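You operate a simulated robot arm through the tools that you are given. There is no shell and no other tool.

Carry out the task below with a simulated two-armed robot. There is one attempt and no reset: what you move stays moved.

Task
Take the checked tea towel from the worktop beside the sink and lay it out flat on the long worktop over the dryer.

It is judged by the outcome, as a careful person would: the job done as asked, and still so three seconds after it is handed in. It fails if anything else is knocked over, pushed out of place, dropped, spilled or broken. Flat cloth is picked up by pressing the open fingertips on it (5 to 10 N) and closing them slowly along it; thin cloth reads only 2 to 8 mm in the jaws.

Robot
Two 7-joint arms with two-finger grippers on one trunk, on a base that moves. Base frame: it is fixed to the floor where the robot stands at the start and does not move with it; the origin is under the middle of the robot, x ahead of it, y to its left, z up. Units: mm, rad, N and s.
The left shoulder is at the start at [24, 215, 1081], the right one opposite. With the tool pointing down near the work surface each hand reaches from about 200 to 760 mm from the robot's upright axis, wherever it stands, measured 20 degrees to its own side. Places, roughly: checked tea towel [1600, 1900, 900]; long worktop over the dryer [700, 1400, 900]. Payload 2.2 kg a hand.
Tool frame (each hand has its own): the origin (TCP) lies between the finger pads and is the grasp point; the fingertips stand 19 mm ahead of it; z points along the fingers, y is the line along which they close. The gripper opens to 116 mm; its body begins 70 mm behind the TCP.
Orientation is told as [roll, pitch, yaw] about the base's x, y, z axes, in that order, counted from this pose: with the fingers straight down and closing along the base's y, the tool's x points along the base's -x, its y along +y and its z along -z.

Tools
- The arms move only by the tool step_arm. It takes "left_targets", "right_targets" or both (then of equal length, played together; a hand with none holds still); each is a list of rows, each a list of 7 numbers: the shift along the tool's x, y, z in units of 30 mm (1.0 is 30 mm), then the turn, a rotation vector about the tool's x, y, z in units of 5 degrees (1.0 is 5 degrees), then the gripper command, from -1 (shut) to 1 (fully open), values between in proportion. In form: [[tx, ty, tz, wx, wy, wz, fingers], ...]. A call has 1 to 20 rows; each row shifts and turns the commanded pose from where the row before left it, along the tool's axes as they then stand. A call with a number of a shift or a turn outside -1 to 1 is refused whole. A row lasts 0.2 s, in which the tool goes at most 50 mm and 0.15 rad; a call with a longer step from one row to the next is refused whole, and so is a gripper value outside its range. A pose out of reach is approached as far as the arm can. The call stops where the force on the tool passes 40 N (or 10 N more than at its start, if that is more) or the arm is blocked; 0.2 s more then pass. Each finger travels about 203.5 mm/s and halts on what it meets, pressing with about 24 N; the grip force reading is that of the motor and also rises with nothing between the fingers. The clock runs only during rows and for 0.2 s after the last one: add rows that do not move to give the fingers time. It gives the time, the measured TCP pose, the force on the tool (base axes), the opening and the grip force at its end, in the units of the frame above (readings bear some noise), with the torque about the TCP (base axes, N m) and any sound that the robot's microphone picked up.
- Cameras (640 x 400 px; columns grow to the right, rows downward): "scene" is now at [127.8, 34.6, 1266.2]; the picture's right is [0.38, -0.92, -0.00], its down [-0.39, -0.16, -0.91] and it looks along [0.84, 0.35, -0.42] (base axes); focal length 214 px, centre (320, 200). "left" rides on the left gripper at [69, 15, -97] in its tool frame; the picture's right is [-0.21, 0.98, 0.00], its down [-0.76, -0.17, -0.63] and it looks along [-0.62, -0.14, 0.77] (tool axes); focal length 251 px, centre (320, 200). "right" rides on the right gripper at [69, -15, -97] in its tool frame; the picture's right is [0.21, 0.98, 0.00], its down [-0.76, 0.17, -0.63] and it looks along [-0.62, 0.14, 0.77] (tool axes); focal length 251 px, centre (320, 200). There is no depth. A picture from a camera that has moved, and an enlarged one, comes with that camera's place and axes in the base frame and with its lens.
- grab_frame(camera): a new picture of that camera. No time passes.
- raise_lower(by): moves the trunk up (or, below 0, down) by that many mm; the arms and the scene camera ride with it, the base frame stays. It gives what a move gives, with no picture.
- drive_base(legs): drives the robot by 1 to 6 legs, each [ahead, left, turn to the left] in mm, mm and rad, along the robot's own axes; the way and the turn of a leg run together, so that a leg with both is an arc; at most 1500 mm and 3.142 rad a leg. The arms and the cameras ride along, it lands a little off, and it stops where it bumps. It gives what a move gives.
- head_to(pan, tilt): turns the head with the scene camera to pan (to the left, within 1.396 rad either way) and tilt (down, from -0.506 to 1.204), counted from straight ahead of the robot. It gives what a move gives.
- enlarge(camera, box): a new picture of the part [left, top, right, bottom] of that camera's present view, enlarged. No time passes.
- hand_in(): hands the job in; it is judged then, once.

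Nothing tells you exact positions but the pictures and the camera data. Unless the task says otherwise, let go and move clear before handing in.

The tools are called after ">>>" as a command line: name --argument value ..., lists and objects as JSON in quotes. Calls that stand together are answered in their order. step_arm: Moves the arms, as the interface text tells. Its arguments: {"type":"object","properties":{"left_targets":{"type":"array"},"right_targets":{"type":"array"}},"required":[]} The other tools are called the same way: raise_lower (by) moves the trunk up or down; drive_base (legs) drives the base; head_to (pan, tilt) turns the head that bears the scene camera; grab_frame (camera) takes a picture; enlarge (camera, box) takes an enlarged picture of a part of a camera's view; hand_in () hands the job in.

At the start:

```text
t: 0.0
left_eef_pos: [463.0, 192.1, 1115.3]
left_tcp_rot: [-0.001, 0.001, 0.0]
left_wrist_force: [-0.1, 0.1, -0.3]
left_torque: [-0.03, 0.04, -0.02]
left_opening: 115.9
left_gripper_force: 0.0
right_eef_pos: [603.1, -311.7, 1047.8]
right_tcp_rot: [0.0, 0.002, -0.001]
right_wrist_force: [0.2, 0.5, 0.6]
right_torque: [0.0, 0.0, -0.02]
right_opening: 116.2
right_gripper_force: 0.0
trunk travel left (down, up): [-225.0, 265.0]
robot x, y, heading: [0.1, 0.7, 0.004]
head pan, tilt (commanded): [0.394, 0.431]
```

scene: 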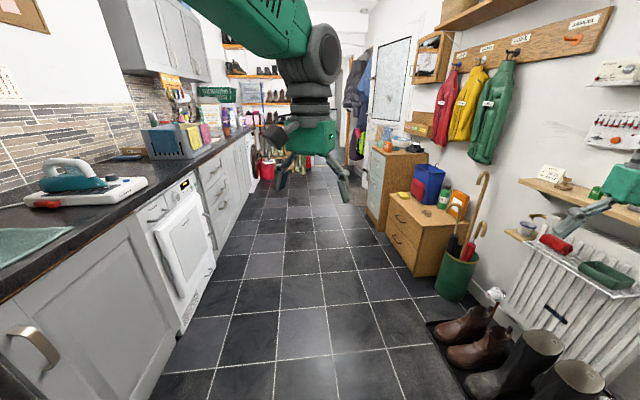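
right: 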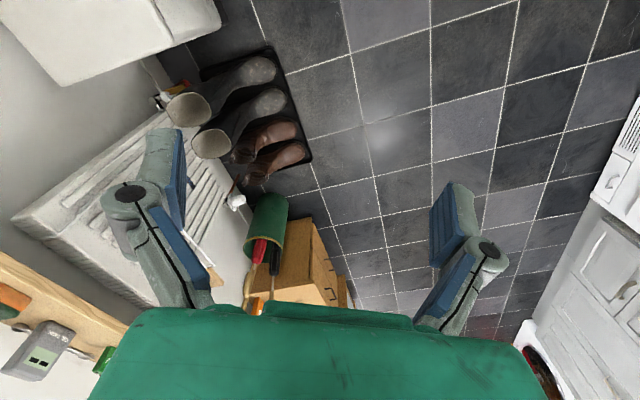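
left: 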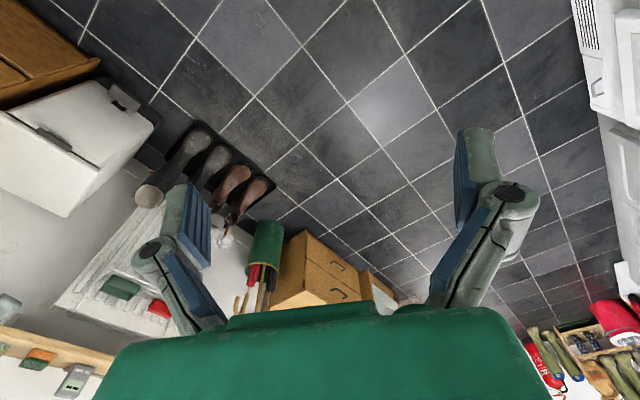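

I see a utility room with a long dark worktop on the left, with a dryer under it, and the robot standing at an angle to the room. The towel should be ahead-left, so I'll look around with the head before moving.

>>> head_to --pan 0.9 --tilt 0.35

>>> grab_frame --camera "scene"

>>> head_to --pan 1.396 --tilt 0.5

>>> grab_frame --camera "scene"

```text
t: 0.9
left_eef_pos: [460.2, 192.1, 1115.5]
left_tcp_rot: [0.001, -0.002, 0.0]
left_wrist_force: [0.1, 0.6, -0.4]
left_torque: [0.02, 0.0, 0.03]
left_opening: 116.3
left_gripper_force: 0.0
right_eef_pos: [601.6, -311.6, 1049.7]
right_tcp_rot: [0.0, -0.002, 0.002]
right_wrist_force: [0.4, -0.3, 0.8]
right_torque: [0.01, -0.04, 0.02]
right_opening: 115.9
right_gripper_force: 0.1
trunk travel left (down, up): [-225.0, 265.0]
robot x, y, heading: [-2.0, 0.2, -0.003]
head pan, tilt (commanded): [0.901, 0.351]
```

```text
taken
camera scene: at [100.8, 72.1, 1273.8], right [0.78, -0.62, 0.0], down [-0.22, -0.27, -0.94], along [0.58, 0.74, -0.35], focal length 214 px, centre (320, 200)
```

scene: 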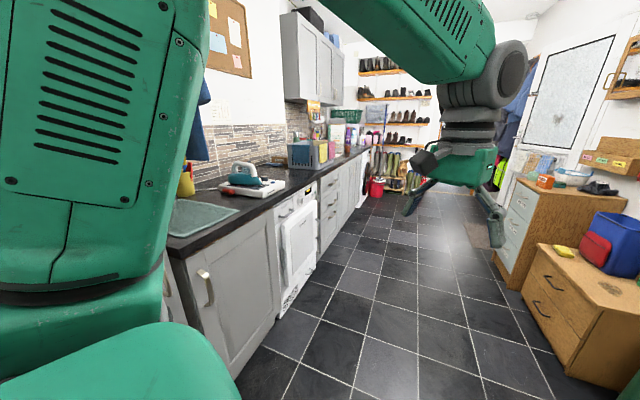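

```text
t: 1.9
left_eef_pos: [460.7, 191.2, 1114.6]
left_tcp_rot: [-0.001, 0.0, 0.0]
left_wrist_force: [0.0, 0.6, 0.4]
left_torque: [0.0, 0.0, -0.01]
left_opening: 116.2
left_gripper_force: 0.1
right_eef_pos: [602.0, -311.4, 1050.7]
right_tcp_rot: [-0.001, -0.002, 0.002]
right_wrist_force: [0.6, 0.6, 0.0]
right_torque: [-0.03, 0.02, -0.02]
right_opening: 116.1
right_gripper_force: 0.0
trunk travel left (down, up): [-225.0, 265.0]
robot x, y, heading: [-1.9, 0.5, 0.002]
head pan, tilt (commanded): [1.396, 0.499]
```

```text
taken
camera scene: at [58.5, 88.8, 1260.3], right [0.98, -0.17, 0.0], down [-0.09, -0.47, -0.88], along [0.15, 0.86, -0.48], focal length 214 px, centre (320, 200)
```

scene: 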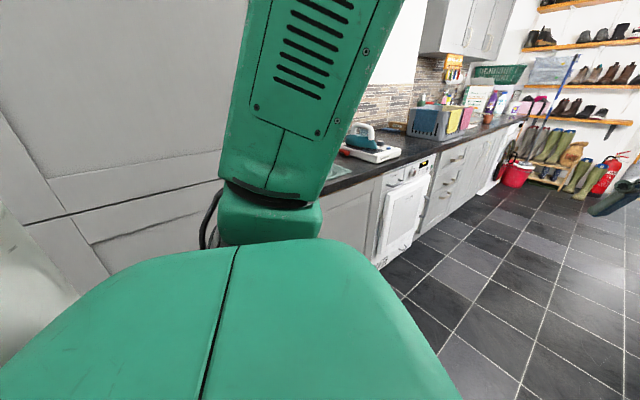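

I see the worktop runs along the left wall at roughly 0.47 rad to my x axis, with a crate of things near [1100, 1500] and the towel beyond it. The middle of the corridor is clear, so I'll turn along it, drive part of the way and look again.

>>> drive_base --legs '[[0, 0, 0.47], [1300, 0, 0]]'

>>> head_to --pan 0.75 --tilt 0.4

>>> grab_frame --camera "scene"

```text
t: 9.8
left_eef_pos: [1482.8, 973.5, 1116.5]
left_tcp_rot: [-0.001, -0.003, 0.474]
left_wrist_force: [-0.3, -0.1, 0.6]
left_torque: [-0.01, -0.04, 0.0]
left_opening: 115.9
left_gripper_force: 0.1
right_eef_pos: [1838.7, 589.7, 1050.4]
right_tcp_rot: [0.0, -0.001, 0.474]
right_wrist_force: [0.1, 0.1, 0.0]
right_torque: [0.04, 0.02, -0.01]
right_opening: 116.0
right_gripper_force: 0.1
trunk travel left (down, up): [-225.0, 265.0]
robot x, y, heading: [1158.9, 590.0, 0.475]
head pan, tilt (commanded): [1.396, 0.499]
```

```text
t: 10.8
left_eef_pos: [1479.3, 972.5, 1116.9]
left_tcp_rot: [0.001, -0.005, 0.474]
left_wrist_force: [-0.8, 1.0, 0.5]
left_torque: [-0.02, 0.0, -0.01]
left_opening: 116.0
left_gripper_force: 0.0
right_eef_pos: [1835.6, 589.8, 1051.5]
right_tcp_rot: [-0.001, -0.004, 0.473]
right_wrist_force: [1.0, -0.7, -0.5]
right_torque: [0.02, 0.02, -0.03]
right_opening: 116.0
right_gripper_force: 0.1
trunk travel left (down, up): [-225.0, 265.0]
robot x, y, heading: [1157.9, 594.6, 0.476]
head pan, tilt (commanded): [0.75, 0.4]
```

```text
taken
camera scene: at [1230.2, 699.8, 1269.2], right [0.94, -0.34, 0.0], down [-0.14, -0.37, -0.92], along [0.31, 0.87, -0.39], focal length 214 px, centre (320, 200)
```

scene: 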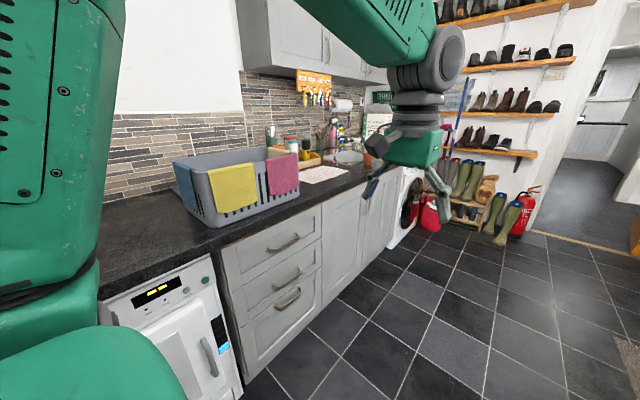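

I see a pale checked towel lying on the worktop just this side of the round sink, at about [1685, 1884, 900]. I'll drive level with it and turn left to face the worktop.

>>> drive_base --legs '[[1040, 0, 0], [0, 0, 1.57]]'

>>> head_to --pan 0.0 --tilt 0.6

>>> grab_frame --camera "scene"

>>> grab_frame --camera "left"

>>> grab_frame --camera "right"

```text
t: 20.1
left_eef_pos: [1699.0, 1377.3, 1117.7]
left_tcp_rot: [-0.001, -0.005, 2.073]
left_wrist_force: [0.4, -0.1, 0.2]
left_torque: [-0.01, 0.02, 0.03]
left_opening: 115.9
left_gripper_force: 0.0
right_eef_pos: [2073.8, 1743.3, 1052.1]
right_tcp_rot: [-0.001, -0.004, 2.069]
right_wrist_force: [-0.1, -0.3, -0.3]
right_torque: [0.01, 0.0, -0.02]
right_opening: 115.8
right_gripper_force: 0.0
trunk travel left (down, up): [-225.0, 265.0]
robot x, y, heading: [2085.8, 1072.1, 2.076]
head pan, tilt (commanded): [0.75, 0.4]
```

```text
t: 21.2
left_eef_pos: [1701.2, 1376.1, 1118.5]
left_tcp_rot: [-0.001, -0.009, 2.07]
left_wrist_force: [-1.0, 0.2, 0.2]
left_torque: [-0.02, 0.02, -0.01]
left_opening: 115.8
left_gripper_force: 0.0
right_eef_pos: [2074.7, 1742.3, 1053.8]
right_tcp_rot: [-0.001, -0.009, 2.07]
right_wrist_force: [0.0, -0.2, 0.4]
right_torque: [-0.01, -0.02, 0.03]
right_opening: 116.0
right_gripper_force: 0.0
trunk travel left (down, up): [-225.0, 265.0]
robot x, y, heading: [2086.5, 1065.6, 2.072]
head pan, tilt (commanded): [0.0, 0.6]
```

```text
taken
camera scene: at [2023.1, 1184.7, 1250.9], right [0.88, 0.48, 0.0], down [0.27, -0.5, -0.82], along [-0.4, 0.72, -0.57], focal length 214 px, centre (320, 200)
```

scene: 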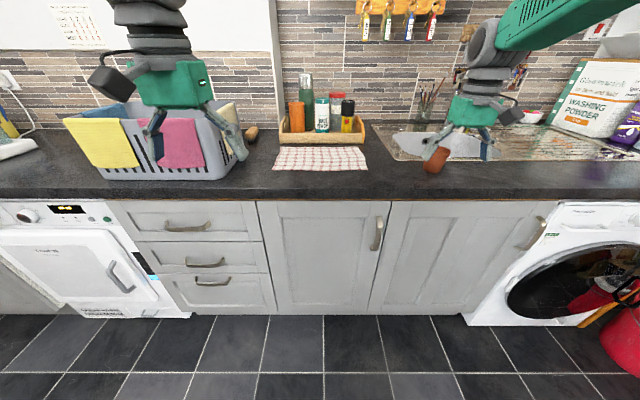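

```text
taken
camera left: at [1719.7, 1307.0, 1214.0], right [-0.96, -0.28, 0.0], down [-0.21, 0.74, 0.64], along [-0.18, 0.61, -0.77], focal length 251 px, centre (320, 200)
```

left: 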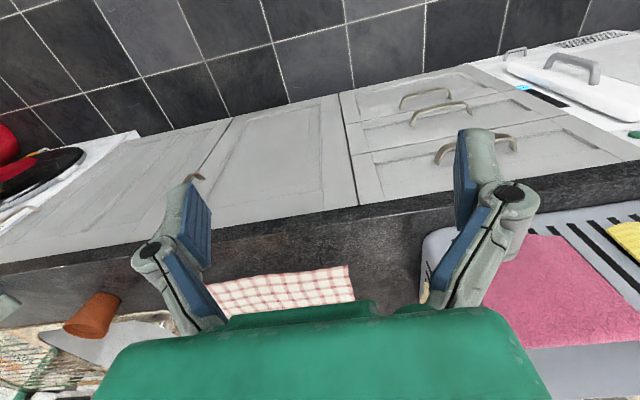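

```text
taken
camera right: at [2122.0, 1686.6, 1149.7], right [-0.75, -0.66, 0.0], down [-0.51, 0.58, 0.64], along [-0.42, 0.48, -0.77], focal length 251 px, centre (320, 200)
```

right: 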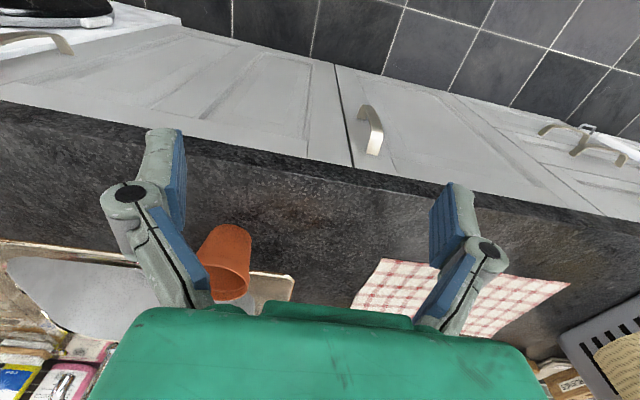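

I see the red-and-white checked towel lying flat in front of a wooden tray of bottles, with a crate to its left and a terracotta pot and drainer to its right. I'll enlarge it to locate the corners.

>>> enlarge --camera "scene" --box '[240, 60, 400, 210]'

>>> enlarge --camera "left" --box '[180, 220, 460, 400]'

>>> enlarge --camera "right" --box '[300, 220, 620, 400]'

```text
2.67 times, centred on (320, 135) of scene
camera zoom: at [2023.1, 1184.7, 1250.9], right [0.88, 0.48, 0.0], down [0.27, -0.5, -0.82], along [-0.4, 0.72, -0.57], focal length 572 px, centre (320, 373)
```

zoom: 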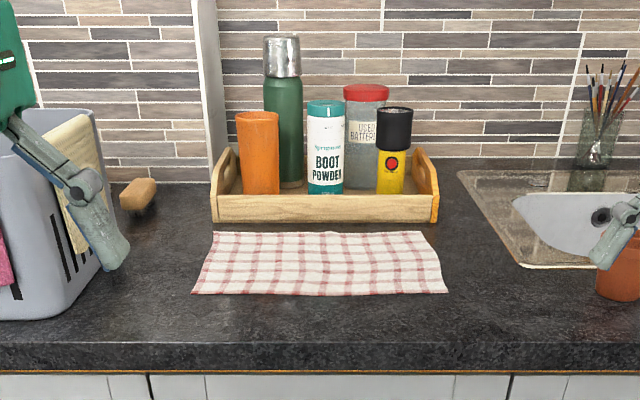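

```text
2.22 times, centred on (320, 310) of left
camera zoom: at [1719.7, 1307.0, 1214.0], right [-0.96, -0.28, 0.0], down [-0.21, 0.74, 0.64], along [-0.18, 0.61, -0.77], focal length 559 px, centre (320, -44)
```

zoom: 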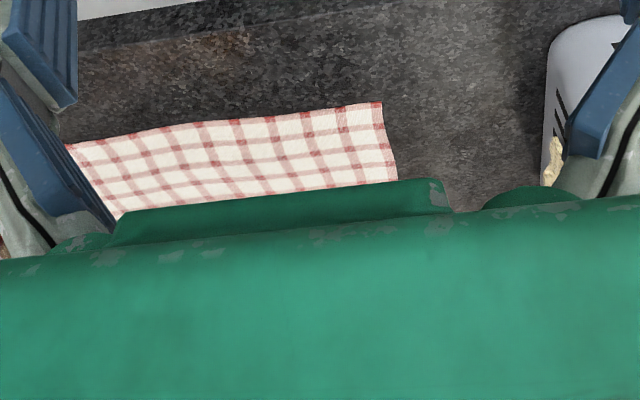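

```text
2.00 times, centred on (460, 310) of right
camera zoom: at [2122.0, 1686.6, 1149.7], right [-0.75, -0.66, 0.0], down [-0.51, 0.58, 0.64], along [-0.42, 0.48, -0.77], focal length 503 px, centre (40, -20)
```

zoom: 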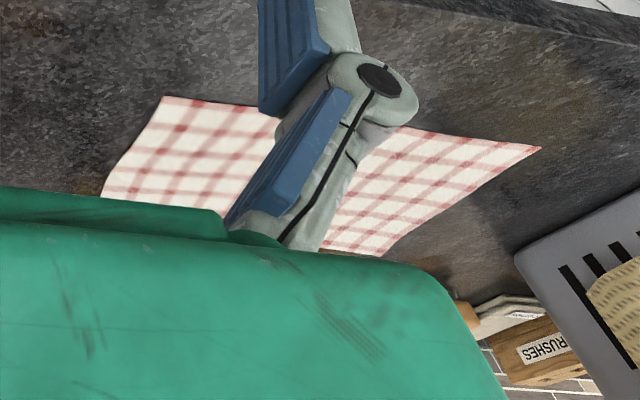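

The towel measures about 335 × 220 mm, centred near [1646, 1868] on a worktop about 918 mm high. It's straight ahead of me, with its near edge about 120 mm in from the worktop's front edge. Before driving closer I'll look down to check the base clearance.

>>> head_to --pan 0.0 --tilt 1.2

>>> grab_frame --camera "scene"

```text
t: 22.2
left_eef_pos: [1700.9, 1375.2, 1118.7]
left_tcp_rot: [0.001, -0.006, 2.07]
left_wrist_force: [0.0, 0.3, 0.0]
left_torque: [0.02, 0.02, 0.0]
left_opening: 115.6
left_gripper_force: 0.1
right_eef_pos: [2075.4, 1741.1, 1054.7]
right_tcp_rot: [0.0, -0.006, 2.07]
right_wrist_force: [-0.2, 0.7, 0.0]
right_torque: [0.0, 0.01, -0.01]
right_opening: 116.0
right_gripper_force: 0.0
trunk travel left (down, up): [-225.0, 265.0]
robot x, y, heading: [2087.6, 1072.6, 2.069]
head pan, tilt (commanded): [0.0, 1.201]
```

```text
taken
camera scene: at [2038.9, 1156.0, 1206.5], right [0.88, 0.48, 0.0], down [0.45, -0.82, -0.36], along [-0.17, 0.32, -0.93], focal length 214 px, centre (320, 200)
```

scene: 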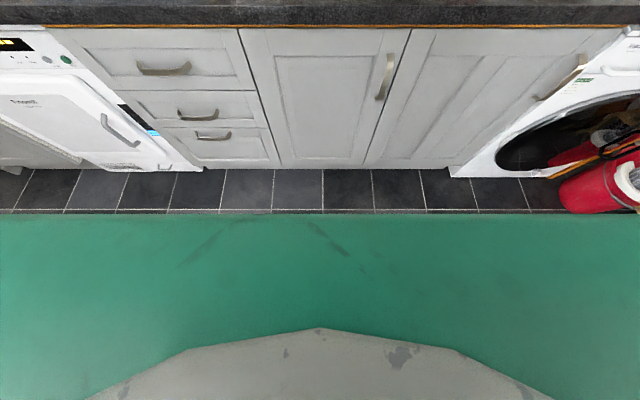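

The chest hides the base, and the floor and doors ahead are clear. I'll tuck both hands in and raise them clear of the pot and crate, then drive about 210 mm closer.

>>> step_arm --left_targets '[[-0.8, -0.2, -0.2, 0, 0, 0, 1], [-0.8, -0.2, -0.2, 0, 0, 0, 1], [-0.8, -0.2, -0.2, 0, 0, 0, 1], [-0.8, -0.2, -0.2, 0, 0, 0, 1], [0, -0.2, 0, 0, 0, 0, 1], [0, -0.2, 0, 0, 0, 0, 1]]' --right_targets '[[0, 0.9, -0.5, 0, 0, 0, 1], [0, 0.9, -0.5, 0, 0, 0, 1], [0, 0.9, -0.5, 0, 0, 0, 1], [0, 0.9, -0.5, 0, 0, 0, 1], [0, 0.9, -0.5, 0, 0, 0, 1], [0, 0.8, 0, 0, 0, 0, 1]]'

>>> drive_base --legs '[[210, 0, 0]]'

>>> head_to --pan 0.0 --tilt 0.75

>>> grab_frame --camera "scene"

>>> grab_frame --camera "left"

>>> grab_frame --camera "right"

```text
t: 23.6
left_eef_pos: [1685.0, 1477.2, 1143.1]
left_tcp_rot: [0.0, -0.006, 2.072]
left_wrist_force: [-0.2, -0.4, -0.9]
left_torque: [-0.01, -0.05, -0.02]
left_opening: 116.2
left_gripper_force: 0.2
right_eef_pos: [1934.4, 1664.2, 1127.8]
right_tcp_rot: [-0.002, -0.007, 2.071]
right_wrist_force: [0.0, 0.8, -0.4]
right_torque: [0.04, 0.02, -0.01]
right_opening: 115.9
right_gripper_force: 0.0
trunk travel left (down, up): [-225.0, 265.0]
robot x, y, heading: [2088.9, 1063.6, 2.066]
head pan, tilt (commanded): [0.0, 1.201]
```

```text
t: 25.2
left_eef_pos: [1586.4, 1659.9, 1142.3]
left_tcp_rot: [0.001, -0.006, 2.071]
left_wrist_force: [0.2, 0.1, -0.3]
left_torque: [0.04, 0.0, -0.02]
left_opening: 115.8
left_gripper_force: 0.0
right_eef_pos: [1835.3, 1848.9, 1127.4]
right_tcp_rot: [0.0, -0.008, 2.072]
right_wrist_force: [0.1, -0.4, -1.0]
right_torque: [0.0, 0.01, -0.02]
right_opening: 116.0
right_gripper_force: 0.0
trunk travel left (down, up): [-225.0, 265.0]
robot x, y, heading: [1990.4, 1252.5, 2.07]
head pan, tilt (commanded): [0.0, 1.201]
```

```text
t: 26.1
left_eef_pos: [1588.2, 1657.6, 1145.1]
left_tcp_rot: [0.002, -0.01, 2.071]
left_wrist_force: [0.1, 0.2, 0.2]
left_torque: [0.02, 0.02, 0.01]
left_opening: 116.2
left_gripper_force: 0.1
right_eef_pos: [1837.7, 1844.9, 1130.7]
right_tcp_rot: [0.0, -0.011, 2.07]
right_wrist_force: [0.0, 0.1, 1.0]
right_torque: [0.02, 0.02, 0.02]
right_opening: 115.9
right_gripper_force: 0.0
trunk travel left (down, up): [-225.0, 265.0]
robot x, y, heading: [1983.8, 1253.3, 2.073]
head pan, tilt (commanded): [0.0, 0.75]
```

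```text
taken
camera scene: at [1925.4, 1362.7, 1238.0], right [0.88, 0.48, 0.0], down [0.33, -0.6, -0.73], along [-0.35, 0.64, -0.69], focal length 214 px, centre (320, 200)
```

scene: 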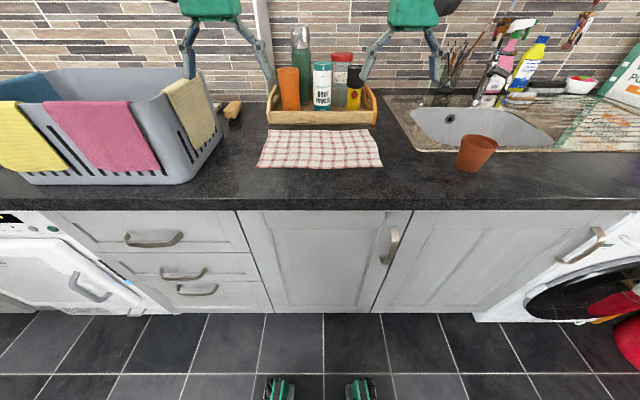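

```text
taken
camera left: at [1606.8, 1588.2, 1240.4], right [-0.96, -0.28, 0.0], down [-0.21, 0.74, 0.64], along [-0.18, 0.62, -0.77], focal length 251 px, centre (320, 200)
```

left: 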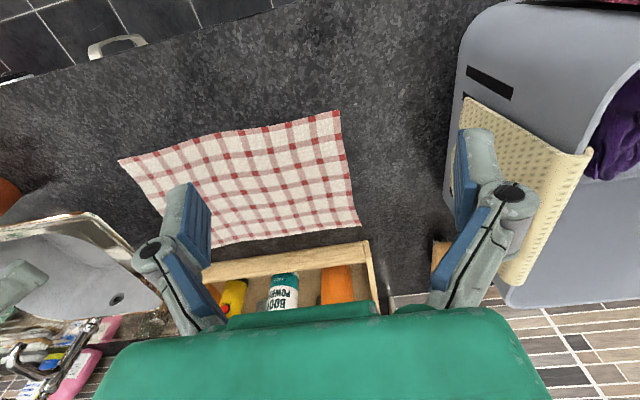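

```text
taken
camera right: at [1884.8, 1789.1, 1226.5], right [-0.76, -0.66, 0.0], down [-0.5, 0.58, 0.64], along [-0.42, 0.49, -0.77], focal length 251 px, centre (320, 200)
```

right: 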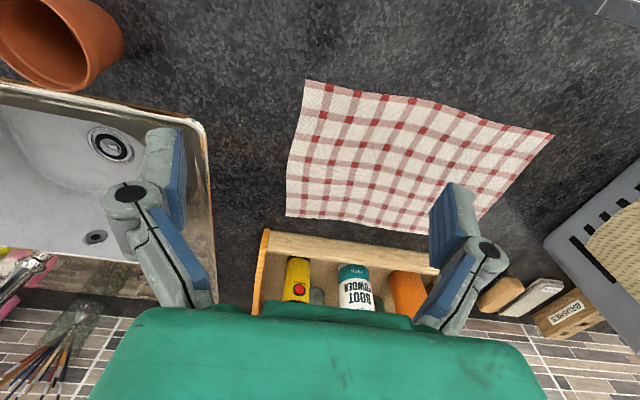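

Both wrist cameras give the towel corners as NL [1552, 1697], NR [1845, 1860], BL [1442, 1887] and BR [1735, 2046]. I'll bring the hands over the two near corners, part-open, to about 20 mm above the cloth.

>>> step_arm --left_targets '[[-0.305, -0.094, 0.76, 0, 0, 0, -0.1], [-0.305, -0.094, 0.76, 0, 0, 0, -0.22], [-0.305, -0.094, 0.76, 0, 0, 0, -0.22], [-0.305, -0.094, 0.76, 0, 0, 0, -0.22], [-0.305, -0.094, 0.76, 0, 0, 0, -0.22], [-0.305, -0.094, 0.76, 0, 0, 0, -0.22], [-0.305, -0.094, 0.76, 0, 0, 0, -0.22], [-0.305, -0.094, 0.76, 0, 0, 0, -0.22], [0, 0, 0, 0, 0, 0, -0.22]]' --right_targets '[[-0.119, 0.101, 0.7, 0, 0, 0, -0.1], [-0.119, 0.101, 0.7, 0, 0, 0, -0.22], [-0.119, 0.101, 0.7, 0, 0, 0, -0.22], [-0.119, 0.101, 0.7, 0, 0, 0, -0.22], [-0.119, 0.101, 0.7, 0, 0, 0, -0.22], [-0.119, 0.101, 0.7, 0, 0, 0, -0.22], [-0.119, 0.101, 0.7, 0, 0, 0, -0.22], [-0.119, 0.101, 0.7, 0, 0, 0, -0.22], [0, 0, 0, 0, 0, 0, -0.22]]'

>>> grab_frame --camera "left"

>>> grab_frame --camera "right"

>>> grab_frame --camera "scene"

```text
t: 28.1
left_eef_pos: [1570.9, 1733.5, 963.3]
left_tcp_rot: [-0.001, -0.013, 2.068]
left_wrist_force: [1.3, 1.0, -0.1]
left_torque: [0.0, 0.01, -0.03]
left_opening: 45.2
left_gripper_force: 0.0
right_eef_pos: [1802.2, 1859.3, 964.2]
right_tcp_rot: [0.002, -0.013, 2.07]
right_wrist_force: [0.4, 0.2, -0.3]
right_torque: [0.0, 0.0, -0.03]
right_opening: 45.1
right_gripper_force: 0.0
trunk travel left (down, up): [-225.0, 265.0]
robot x, y, heading: [1984.8, 1250.0, 2.065]
head pan, tilt (commanded): [0.0, 0.75]
```

```text
taken
camera left: at [1591.0, 1664.8, 1058.7], right [-0.96, -0.28, 0.0], down [-0.21, 0.74, 0.64], along [-0.18, 0.62, -0.77], focal length 251 px, centre (320, 200)
```

left: 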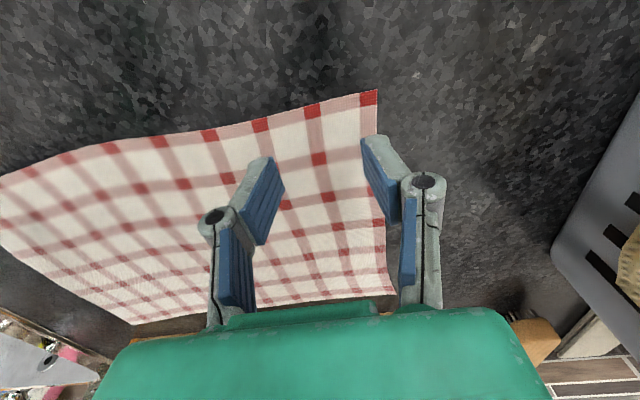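

```text
taken
camera right: at [1849.3, 1804.0, 1059.0], right [-0.76, -0.66, 0.0], down [-0.5, 0.58, 0.64], along [-0.42, 0.49, -0.77], focal length 251 px, centre (320, 200)
```

right: 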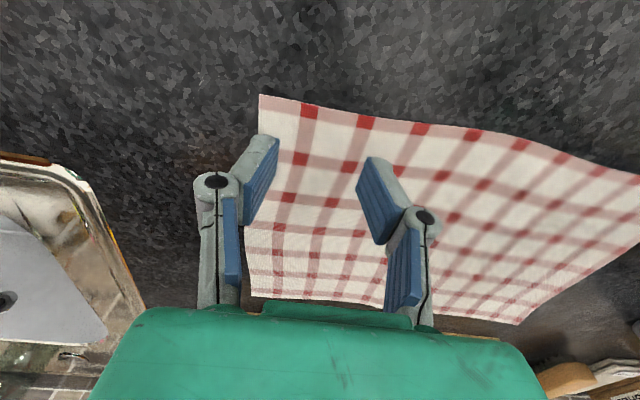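

```text
taken
camera scene: at [1925.1, 1363.4, 1238.1], right [0.88, 0.48, 0.0], down [0.33, -0.6, -0.73], along [-0.35, 0.64, -0.69], focal length 214 px, centre (320, 200)
```

scene: 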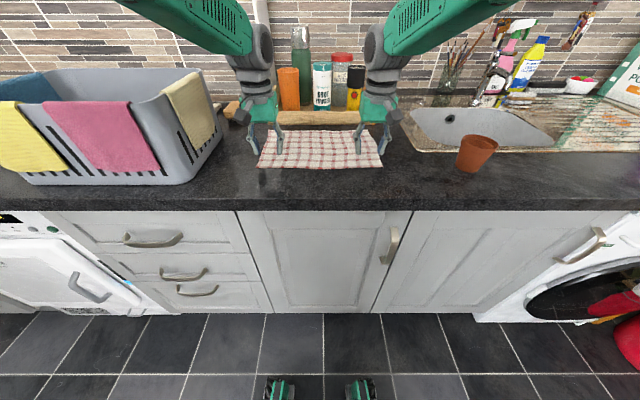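

The hands are over the near corners, but the outer fingers sit right at the cloth's side edges. I'll shift each 12 mm inward and go down slowly while watching the force.

>>> step_arm --left_targets '[[0, -0.4, 0.1, 0, 0, 0, -0.22], [0, 0, 0.2, 0, 0, 0, -0.22], [0, 0, 0.2, 0, 0, 0, -0.22], [0, 0, 0, 0, 0, 0, -0.22]]' --right_targets '[[0, 0.4, 0.1, 0, 0, 0, -0.22], [0, 0, 0.2, 0, 0, 0, -0.22], [0, 0, 0.2, 0, 0, 0, -0.22], [0, 0, 0, 0, 0, 0, -0.22]]'

>>> step_arm --left_targets '[[0, 0, 0.1, 0, 0, 0, -0.22], [0, 0, 0.1, 0, 0, 0, -0.22], [0, 0, 0, 0, 0, 0, -0.22]]' --right_targets '[[0, 0, 0.1, 0, 0, 0, -0.22], [0, 0, 0.1, 0, 0, 0, -0.22], [0, 0, 0, 0, 0, 0, -0.22]]'

```text
t: 29.1
left_eef_pos: [1581.5, 1741.0, 947.5]
left_tcp_rot: [0.0, -0.01, 2.071]
left_wrist_force: [0.2, -0.4, 0.6]
left_torque: [0.01, 0.02, 0.02]
left_opening: 45.0
left_gripper_force: 0.1
right_eef_pos: [1791.0, 1854.3, 948.7]
right_tcp_rot: [0.0, -0.012, 2.069]
right_wrist_force: [0.4, -0.2, 0.0]
right_torque: [0.0, 0.05, 0.01]
right_opening: 45.1
right_gripper_force: 0.1
trunk travel left (down, up): [-225.0, 265.0]
robot x, y, heading: [1988.7, 1252.6, 2.068]
head pan, tilt (commanded): [0.0, 0.75]
```

```text
t: 29.9
left_eef_pos: [1582.5, 1740.0, 942.3]
left_tcp_rot: [0.001, -0.011, 2.071]
left_wrist_force: [-0.5, -0.7, -0.2]
left_torque: [-0.02, 0.02, -0.01]
left_opening: 45.3
left_gripper_force: 0.1
right_eef_pos: [1791.2, 1854.8, 940.9]
right_tcp_rot: [-0.001, -0.009, 2.069]
right_wrist_force: [-0.2, -1.1, 0.4]
right_torque: [-0.01, 0.0, -0.01]
right_opening: 45.4
right_gripper_force: 0.0
trunk travel left (down, up): [-225.0, 265.0]
robot x, y, heading: [1988.9, 1258.2, 2.067]
head pan, tilt (commanded): [0.0, 0.75]
```

>>> step_arm --left_targets '[[0, 0, 0.1, 0, 0, 0, -0.22], [0, 0, 0, 0, 0, 0, -0.22]]' --right_targets '[[0, 0, 0.1, 0, 0, 0, -0.22], [0, 0, 0, 0, 0, 0, -0.22]]'

>>> step_arm --left_targets '[[0, 0, 0.07, 0, 0, 0, -0.22], [0, 0, 0, 0, 0, 0, -0.22]]' --right_targets '[[0, 0, 0.07, 0, 0, 0, -0.22], [0, 0, 0, 0, 0, 0, -0.22]]'

```text
t: 30.5
left_eef_pos: [1581.5, 1738.8, 940.6]
left_tcp_rot: [0.0, -0.011, 2.069]
left_wrist_force: [-0.4, -0.3, 0.4]
left_torque: [-0.01, -0.01, 0.03]
left_opening: 45.1
left_gripper_force: 0.0
right_eef_pos: [1791.6, 1855.5, 938.4]
right_tcp_rot: [0.0, -0.01, 2.071]
right_wrist_force: [0.0, -0.2, 0.5]
right_torque: [0.01, 0.0, 0.02]
right_opening: 45.4
right_gripper_force: 0.1
trunk travel left (down, up): [-225.0, 265.0]
robot x, y, heading: [1985.9, 1252.7, 2.068]
head pan, tilt (commanded): [0.0, 0.75]
```

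```text
t: 31.1
left_eef_pos: [1581.8, 1742.2, 937.1]
left_tcp_rot: [0.001, -0.009, 2.072]
left_wrist_force: [-0.2, -0.3, -0.1]
left_torque: [-0.02, 0.02, 0.01]
left_opening: 45.2
left_gripper_force: 0.0
right_eef_pos: [1790.0, 1856.0, 936.7]
right_tcp_rot: [0.0, -0.01, 2.07]
right_wrist_force: [-0.5, 1.1, 0.4]
right_torque: [-0.01, 0.01, 0.0]
right_opening: 45.2
right_gripper_force: 0.1
trunk travel left (down, up): [-225.0, 265.0]
robot x, y, heading: [1989.2, 1253.9, 2.067]
head pan, tilt (commanded): [0.0, 0.75]
```

There's no contact yet at a TCP height of 937, so I'll keep going down in 2 mm steps.

>>> step_arm --left_targets '[[0, 0, 0.08, 0, 0, 0, -0.22], [0, 0, 0, 0, 0, 0, -0.22]]' --right_targets '[[0, 0, 0.08, 0, 0, 0, -0.22], [0, 0, 0, 0, 0, 0, -0.22]]'

>>> step_arm --left_targets '[[0, 0, 0.08, 0, 0, 0, -0.22], [0, 0, 0, 0, 0, 0, -0.22]]' --right_targets '[[0, 0, 0.08, 0, 0, 0, -0.22], [0, 0, 0, 0, 0, 0, -0.22]]'

```text
t: 31.7
left_eef_pos: [1581.5, 1740.4, 934.0]
left_tcp_rot: [0.0, -0.012, 2.07]
left_wrist_force: [-0.5, -0.3, 0.3]
left_torque: [0.0, 0.02, -0.02]
left_opening: 45.4
left_gripper_force: 0.2
right_eef_pos: [1791.0, 1855.8, 934.4]
right_tcp_rot: [0.0, -0.012, 2.07]
right_wrist_force: [0.3, -0.1, 0.8]
right_torque: [-0.01, -0.02, 0.0]
right_opening: 45.5
right_gripper_force: 0.1
trunk travel left (down, up): [-225.0, 265.0]
robot x, y, heading: [1987.8, 1251.5, 2.071]
head pan, tilt (commanded): [0.0, 0.75]
```

```text
t: 32.3
left_eef_pos: [1581.7, 1741.3, 931.6]
left_tcp_rot: [0.001, -0.009, 2.07]
left_wrist_force: [0.5, -0.2, 0.5]
left_torque: [0.0, 0.02, -0.02]
left_opening: 45.3
left_gripper_force: 0.1
right_eef_pos: [1790.6, 1854.6, 930.6]
right_tcp_rot: [0.0, -0.009, 2.07]
right_wrist_force: [-0.2, 0.2, 1.7]
right_torque: [0.01, -0.04, -0.01]
right_opening: 45.2
right_gripper_force: 0.0
trunk travel left (down, up): [-225.0, 265.0]
robot x, y, heading: [1988.5, 1252.2, 2.066]
head pan, tilt (commanded): [0.0, 0.75]
```

>>> step_arm --left_targets '[[0, 0, 0.06, 0, 0, 0, -0.22], [0, 0, 0, 0, 0, 0, -0.22]]' --right_targets '[[0, 0, 0.06, 0, 0, 0, -0.22], [0, 0, 0, 0, 0, 0, -0.22]]'

>>> step_arm --left_targets '[[0, 0, 0.06, 0, 0, 0, -0.22], [0, 0, 0, 0, 0, 0, -0.22]]' --right_targets '[[0, 0, 0.0, 0, 0, 0, -0.22], [0, 0, 0, 0, 0, 0, -0.22]]'

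```text
t: 32.9
left_eef_pos: [1582.4, 1740.9, 931.8]
left_tcp_rot: [0.0, -0.014, 2.07]
left_wrist_force: [-0.5, 0.7, 4.4]
left_torque: [-0.05, 0.05, 0.0]
left_opening: 45.3
left_gripper_force: 0.0
right_eef_pos: [1790.8, 1855.5, 932.0]
right_tcp_rot: [0.001, -0.015, 2.069]
right_wrist_force: [-0.6, 1.8, 9.1]
right_torque: [-0.02, -0.04, -0.05]
right_opening: 45.8
right_gripper_force: 0.0
trunk travel left (down, up): [-225.0, 265.0]
robot x, y, heading: [1987.3, 1256.1, 2.07]
head pan, tilt (commanded): [0.0, 0.75]
```

```text
t: 33.5
left_eef_pos: [1581.7, 1739.4, 930.3]
left_tcp_rot: [0.001, -0.014, 2.069]
left_wrist_force: [0.1, 1.5, 11.4]
left_torque: [-0.03, -0.11, 0.04]
left_opening: 47.2
left_gripper_force: 0.1
right_eef_pos: [1792.9, 1854.6, 929.7]
right_tcp_rot: [-0.001, -0.011, 2.07]
right_wrist_force: [-1.1, -0.3, 9.8]
right_torque: [-0.14, 0.06, -0.03]
right_opening: 46.6
right_gripper_force: 0.0
trunk travel left (down, up): [-225.0, 265.0]
robot x, y, heading: [1985.8, 1252.5, 2.074]
head pan, tilt (commanded): [0.0, 0.75]
```

Both fingertips press with about 10 N, and the surface is at z ≈ 912. Now I'll close both grippers slowly, moving each hand inward so the inner fingers stay put on the cloth.

>>> step_arm --left_targets '[[0, -0.047, 0, 0, 0, 0, -0.27], [0, -0.047, 0, 0, 0, 0, -0.32], [0, -0.047, 0, 0, 0, 0, -0.37], [0, -0.047, 0, 0, 0, 0, -0.42], [0, -0.047, 0, 0, 0, 0, -0.47], [0, -0.047, 0, 0, 0, 0, -0.52], [0, -0.047, 0, 0, 0, 0, -0.57]]' --right_targets '[[0, 0.047, 0, 0, 0, 0, -0.27], [0, 0.047, 0, 0, 0, 0, -0.32], [0, 0.047, 0, 0, 0, 0, -0.37], [0, 0.047, 0, 0, 0, 0, -0.42], [0, 0.047, 0, 0, 0, 0, -0.47], [0, 0.047, 0, 0, 0, 0, -0.52], [0, 0.047, 0, 0, 0, 0, -0.57]]'

>>> grab_frame --camera "left"

>>> grab_frame --camera "right"

```text
t: 35.1
left_eef_pos: [1590.0, 1744.3, 930.3]
left_tcp_rot: [-0.001, -0.015, 2.069]
left_wrist_force: [2.0, 0.3, 10.7]
left_torque: [-0.04, -0.07, 0.01]
left_opening: 25.2
left_gripper_force: 0.0
right_eef_pos: [1783.1, 1849.6, 930.7]
right_tcp_rot: [0.0, -0.009, 2.071]
right_wrist_force: [-3.0, -0.8, 7.5]
right_torque: [-0.09, 0.02, -0.01]
right_opening: 22.9
right_gripper_force: 5.1
trunk travel left (down, up): [-225.0, 265.0]
robot x, y, heading: [1987.2, 1253.2, 2.066]
head pan, tilt (commanded): [0.0, 0.75]
```

```text
taken
camera left: at [1609.6, 1675.8, 1024.6], right [-0.96, -0.28, 0.0], down [-0.21, 0.74, 0.64], along [-0.18, 0.62, -0.77], focal length 251 px, centre (320, 200)
```

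left: 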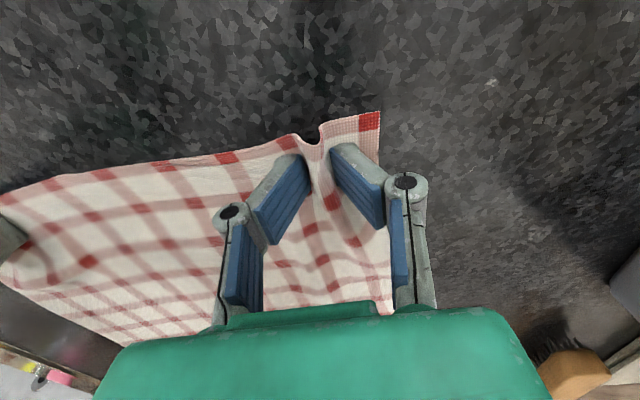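

```text
taken
camera right: at [1830.2, 1793.8, 1026.1], right [-0.76, -0.66, 0.0], down [-0.5, 0.58, 0.64], along [-0.42, 0.48, -0.77], focal length 251 px, centre (320, 200)
```

right: 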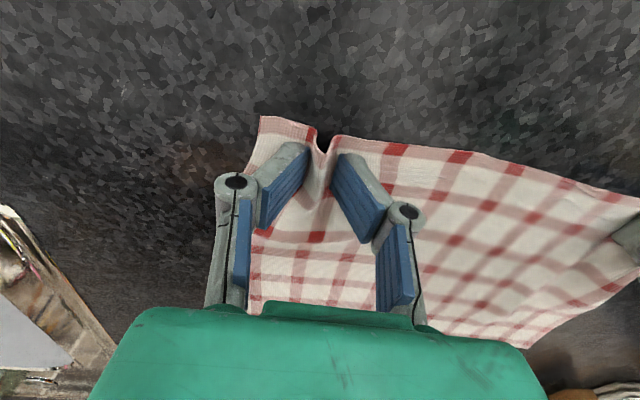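

It's working: a fold is rising between the fingers at both corners. I'll keep closing to a full pinch.

>>> step_arm --left_targets '[[0, -0.047, 0, 0, 0, 0, -0.62], [0, -0.047, 0, 0, 0, 0, -0.67], [0, -0.047, 0, 0, 0, 0, -0.72], [0, -0.047, 0, 0, 0, 0, -0.77], [0, -0.047, 0, 0, 0, 0, -0.82], [0, -0.047, 0, 0, 0, 0, -0.87], [0, -0.03, 0, 0, 0, 0, -0.93], [0, 0, 0, 0, 0, 0, -1], [0, 0, 0, 0, 0, 0, -1], [0, 0, 0, 0, 0, 0, -1]]' --right_targets '[[0, 0.047, 0, 0, 0, 0, -0.62], [0, 0.047, 0, 0, 0, 0, -0.67], [0, 0.047, 0, 0, 0, 0, -0.72], [0, 0.047, 0, 0, 0, 0, -0.77], [0, 0.047, 0, 0, 0, 0, -0.82], [0, 0.047, 0, 0, 0, 0, -0.87], [0, 0.03, 0, 0, 0, 0, -0.93], [0, 0, 0, 0, 0, 0, -1], [0, 0, 0, 0, 0, 0, -1], [0, 0, 0, 0, 0, 0, -1]]'

>>> grab_frame --camera "left"

>>> grab_frame --camera "right"

```text
t: 37.3
left_eef_pos: [1599.6, 1747.7, 930.1]
left_tcp_rot: [0.0, -0.016, 2.069]
left_wrist_force: [-0.4, -1.0, 20.7]
left_torque: [-0.14, 0.01, -0.02]
left_opening: 3.6
left_gripper_force: 23.4
right_eef_pos: [1775.9, 1846.3, 930.7]
right_tcp_rot: [0.0, -0.013, 2.069]
right_wrist_force: [-0.2, 0.3, 4.7]
right_torque: [0.0, -0.03, 0.01]
right_opening: 3.6
right_gripper_force: 24.0
trunk travel left (down, up): [-225.0, 265.0]
robot x, y, heading: [1987.9, 1254.8, 2.072]
head pan, tilt (commanded): [0.0, 0.75]
```

```text
taken
camera left: at [1618.1, 1680.0, 1025.4], right [-0.96, -0.28, 0.0], down [-0.21, 0.74, 0.64], along [-0.18, 0.62, -0.77], focal length 251 px, centre (320, 200)
```

left: 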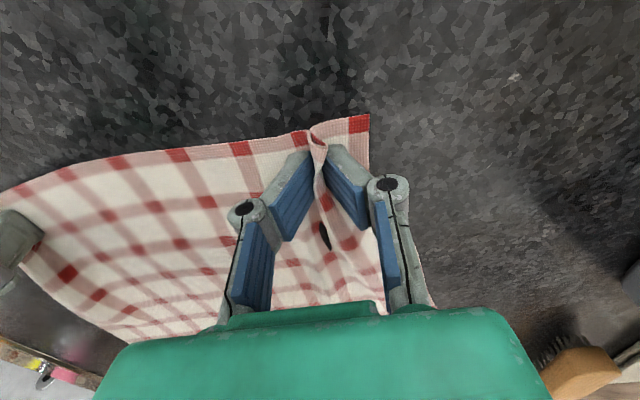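

```text
taken
camera right: at [1822.5, 1789.6, 1026.3], right [-0.76, -0.66, 0.0], down [-0.5, 0.58, 0.64], along [-0.42, 0.49, -0.77], focal length 251 px, centre (320, 200)
```

right: 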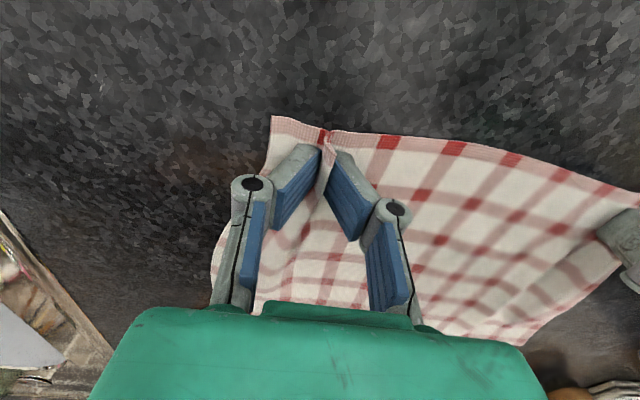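

Both grippers hold a pinch of cloth at 3.6 mm. I'll lift gently a little first and check that it holds.

>>> step_arm --left_targets '[[0, 0, -0.3, 0, 0, 0, -1], [0, 0, -0.4, 0, 0, 0, -1], [0, 0, -0.4, 0, 0, 0, -1], [0, 0, -0.4, 0, 0, 0, -1], [0, 0, -0.4, 0, 0, 0, -1], [0, 0, -0.4, 0, 0, 0, -1]]' --right_targets '[[0, 0, -0.3, 0, 0, 0, -1], [0, 0, -0.4, 0, 0, 0, -1], [0, 0, -0.4, 0, 0, 0, -1], [0, 0, -0.4, 0, 0, 0, -1], [0, 0, -0.4, 0, 0, 0, -1], [0, 0, -0.4, 0, 0, 0, -1]]'

>>> grab_frame --camera "scene"

>>> grab_frame --camera "left"

>>> grab_frame --camera "right"

```text
t: 38.7
left_eef_pos: [1599.1, 1748.3, 999.4]
left_tcp_rot: [0.0, -0.011, 2.071]
left_wrist_force: [-0.3, -0.3, -0.3]
left_torque: [0.04, 0.04, 0.0]
left_opening: 3.5
left_gripper_force: 24.5
right_eef_pos: [1774.9, 1845.5, 998.4]
right_tcp_rot: [0.001, -0.009, 2.069]
right_wrist_force: [0.8, 0.2, -0.6]
right_torque: [0.01, 0.0, -0.01]
right_opening: 3.4
right_gripper_force: 24.1
trunk travel left (down, up): [-225.0, 265.0]
robot x, y, heading: [1988.0, 1254.1, 2.075]
head pan, tilt (commanded): [0.0, 0.75]
```

```text
taken
camera scene: at [1925.0, 1363.8, 1238.0], right [0.88, 0.48, 0.0], down [0.33, -0.6, -0.73], along [-0.35, 0.64, -0.69], focal length 214 px, centre (320, 200)
```

scene: 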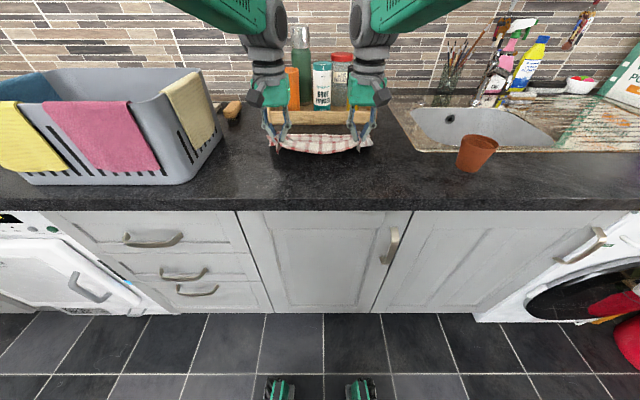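

```text
taken
camera left: at [1618.1, 1680.3, 1092.9], right [-0.96, -0.28, 0.0], down [-0.21, 0.74, 0.64], along [-0.18, 0.61, -0.77], focal length 251 px, centre (320, 200)
```

left: 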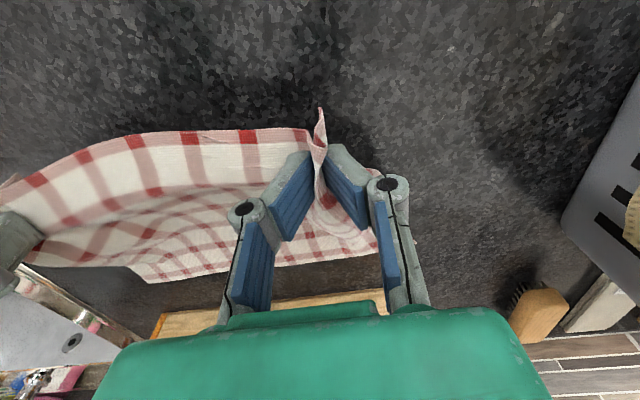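

```text
taken
camera right: at [1821.8, 1789.8, 1095.1], right [-0.76, -0.66, 0.0], down [-0.5, 0.58, 0.64], along [-0.42, 0.48, -0.77], focal length 251 px, centre (320, 200)
```

right: 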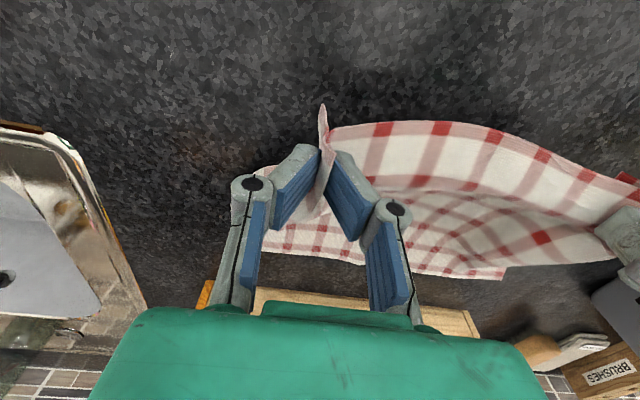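

The towel is held at both corners and coming up cleanly. I'll keep lifting until it hangs clear of the worktop.

>>> step_arm --left_targets '[[0, 0, -0.5, 0, 0, 0, -1], [0, 0, -0.6, 0, 0, 0, -1], [0, 0, -0.6, 0, 0, 0, -1], [0, 0, -0.6, 0, 0, 0, -1], [0, 0, -0.6, 0, 0, 0, -1], [0, 0, -0.6, 0, 0, 0, -1], [0, 0, -0.6, 0, 0, 0, -1], [0, 0, -0.6, 0, 0, 0, -1], [0, 0, -0.6, 0, 0, 0, -1], [0, 0, -0.6, 0, 0, 0, -1], [0, 0, -0.6, 0, 0, 0, -1], [0, 0, 0, 0, 0, 0, -1]]' --right_targets '[[0, 0, -0.5, 0, 0, 0, -1], [0, 0, -0.6, 0, 0, 0, -1], [0, 0, -0.6, 0, 0, 0, -1], [0, 0, -0.6, 0, 0, 0, -1], [0, 0, -0.6, 0, 0, 0, -1], [0, 0, -0.6, 0, 0, 0, -1], [0, 0, -0.6, 0, 0, 0, -1], [0, 0, -0.6, 0, 0, 0, -1], [0, 0, -0.6, 0, 0, 0, -1], [0, 0, -0.6, 0, 0, 0, -1], [0, 0, -0.6, 0, 0, 0, -1], [0, 0, 0, 0, 0, 0, -1]]'

>>> grab_frame --camera "scene"

>>> grab_frame --camera "left"

>>> grab_frame --camera "right"

```text
t: 41.3
left_eef_pos: [1598.9, 1748.7, 1195.9]
left_tcp_rot: [0.001, -0.011, 2.069]
left_wrist_force: [-1.0, 0.6, 0.4]
left_torque: [-0.02, 0.0, 0.02]
left_opening: 3.5
left_gripper_force: 24.0
right_eef_pos: [1774.5, 1844.0, 1195.5]
right_tcp_rot: [0.0, -0.011, 2.069]
right_wrist_force: [-0.1, 0.1, 0.1]
right_torque: [0.05, -0.01, -0.01]
right_opening: 3.6
right_gripper_force: 24.2
trunk travel left (down, up): [-225.0, 265.0]
robot x, y, heading: [1988.7, 1253.4, 2.07]
head pan, tilt (commanded): [0.0, 0.75]
```

```text
taken
camera scene: at [1925.0, 1363.9, 1238.0], right [0.88, 0.48, 0.0], down [0.33, -0.6, -0.73], along [-0.35, 0.64, -0.69], focal length 214 px, centre (320, 200)
```

scene: 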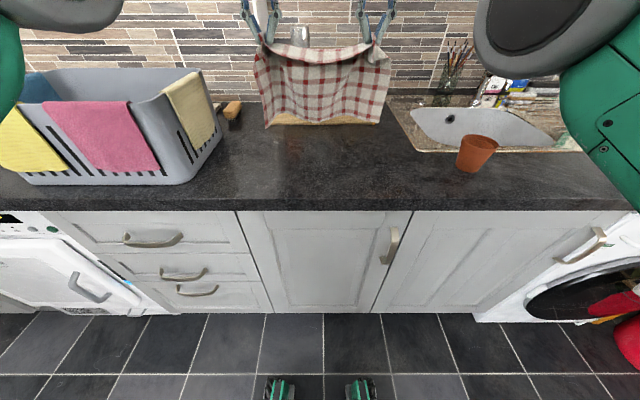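

```text
taken
camera left: at [1618.6, 1680.7, 1290.0], right [-0.96, -0.28, 0.0], down [-0.21, 0.74, 0.64], along [-0.18, 0.61, -0.77], focal length 251 px, centre (320, 200)
```

left: 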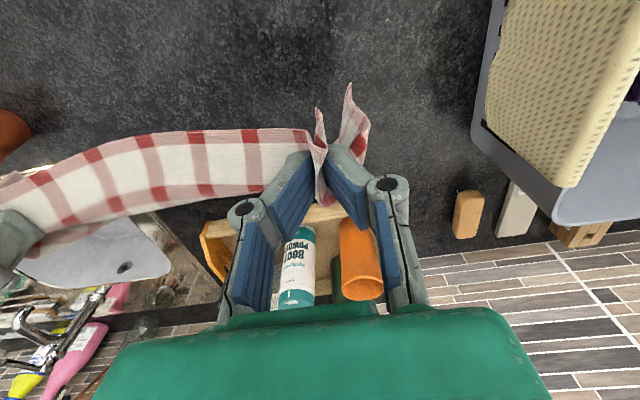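

```text
taken
camera right: at [1821.6, 1788.6, 1291.7], right [-0.76, -0.66, 0.0], down [-0.5, 0.58, 0.64], along [-0.42, 0.49, -0.77], focal length 251 px, centre (320, 200)
```

right: 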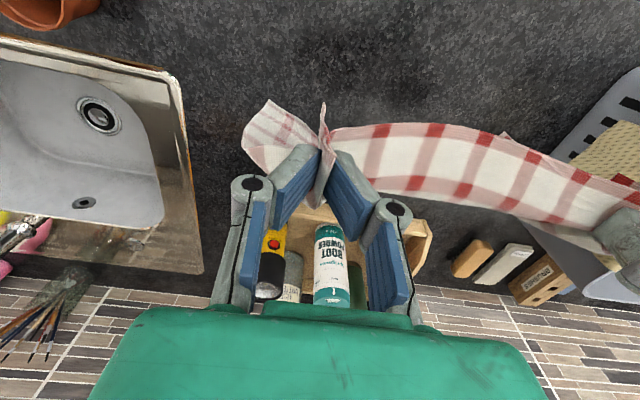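

The towel hangs freely from both hands, clear of the worktop. I'll back off 250 mm so everything passes in front of the crate, then slide left toward the dryer.

>>> drive_base --legs '[[-260, 0, 0], [0, 900, 0]]'

>>> head_to --pan 0.1 --tilt 0.6

>>> grab_frame --camera "scene"

>>> grab_frame --camera "left"

```text
t: 47.5
left_eef_pos: [948.8, 1100.9, 1194.7]
left_tcp_rot: [0.007, -0.009, 2.071]
left_wrist_force: [-0.1, -0.3, 0.2]
left_torque: [-0.02, 0.02, -0.01]
left_opening: 3.3
left_gripper_force: 23.6
right_eef_pos: [1123.1, 1195.1, 1194.2]
right_tcp_rot: [0.005, -0.011, 2.067]
right_wrist_force: [1.1, 0.9, 0.3]
right_torque: [-0.07, 0.02, 0.02]
right_opening: 3.5
right_gripper_force: 24.1
trunk travel left (down, up): [-225.0, 265.0]
robot x, y, heading: [1326.9, 599.8, 2.072]
head pan, tilt (commanded): [0.0, 0.75]
```

```text
t: 48.2
left_eef_pos: [949.2, 1098.3, 1197.6]
left_tcp_rot: [0.005, -0.013, 2.071]
left_wrist_force: [0.4, -0.7, -0.4]
left_torque: [-0.05, 0.02, -0.01]
left_opening: 3.7
left_gripper_force: 24.2
right_eef_pos: [1121.0, 1193.2, 1199.4]
right_tcp_rot: [0.002, -0.013, 2.068]
right_wrist_force: [0.4, -0.3, -0.5]
right_torque: [-0.05, 0.0, 0.01]
right_opening: 3.5
right_gripper_force: 24.1
trunk travel left (down, up): [-225.0, 265.0]
robot x, y, heading: [1335.0, 600.3, 2.067]
head pan, tilt (commanded): [0.099, 0.6]
```

```text
taken
camera scene: at [1261.4, 714.5, 1250.7], right [0.83, 0.56, 0.0], down [0.32, -0.47, -0.82], along [-0.46, 0.68, -0.57], focal length 214 px, centre (320, 200)
```

scene: 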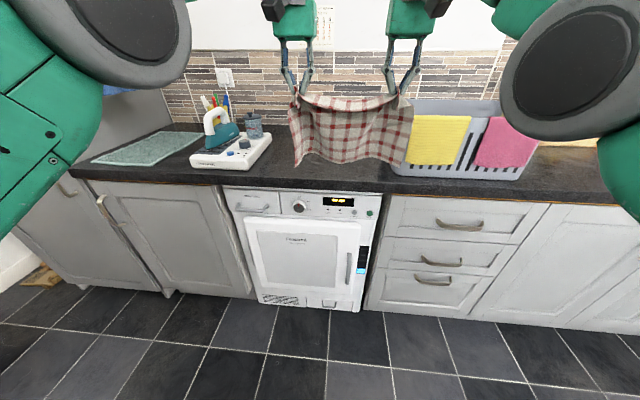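

```text
taken
camera left: at [967.7, 1029.1, 1292.9], right [-0.96, -0.28, 0.01], down [-0.21, 0.74, 0.64], along [-0.18, 0.62, -0.77], focal length 251 px, centre (320, 200)
```

left: 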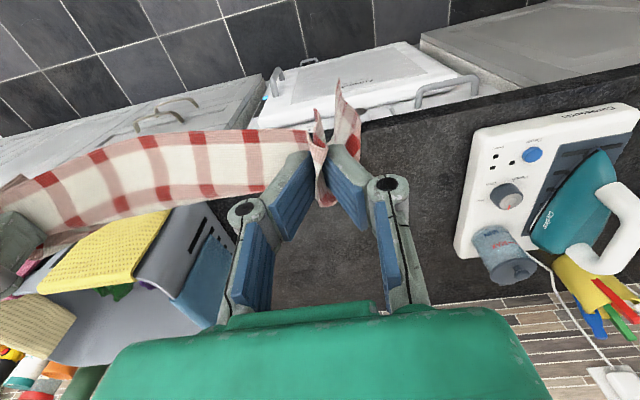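

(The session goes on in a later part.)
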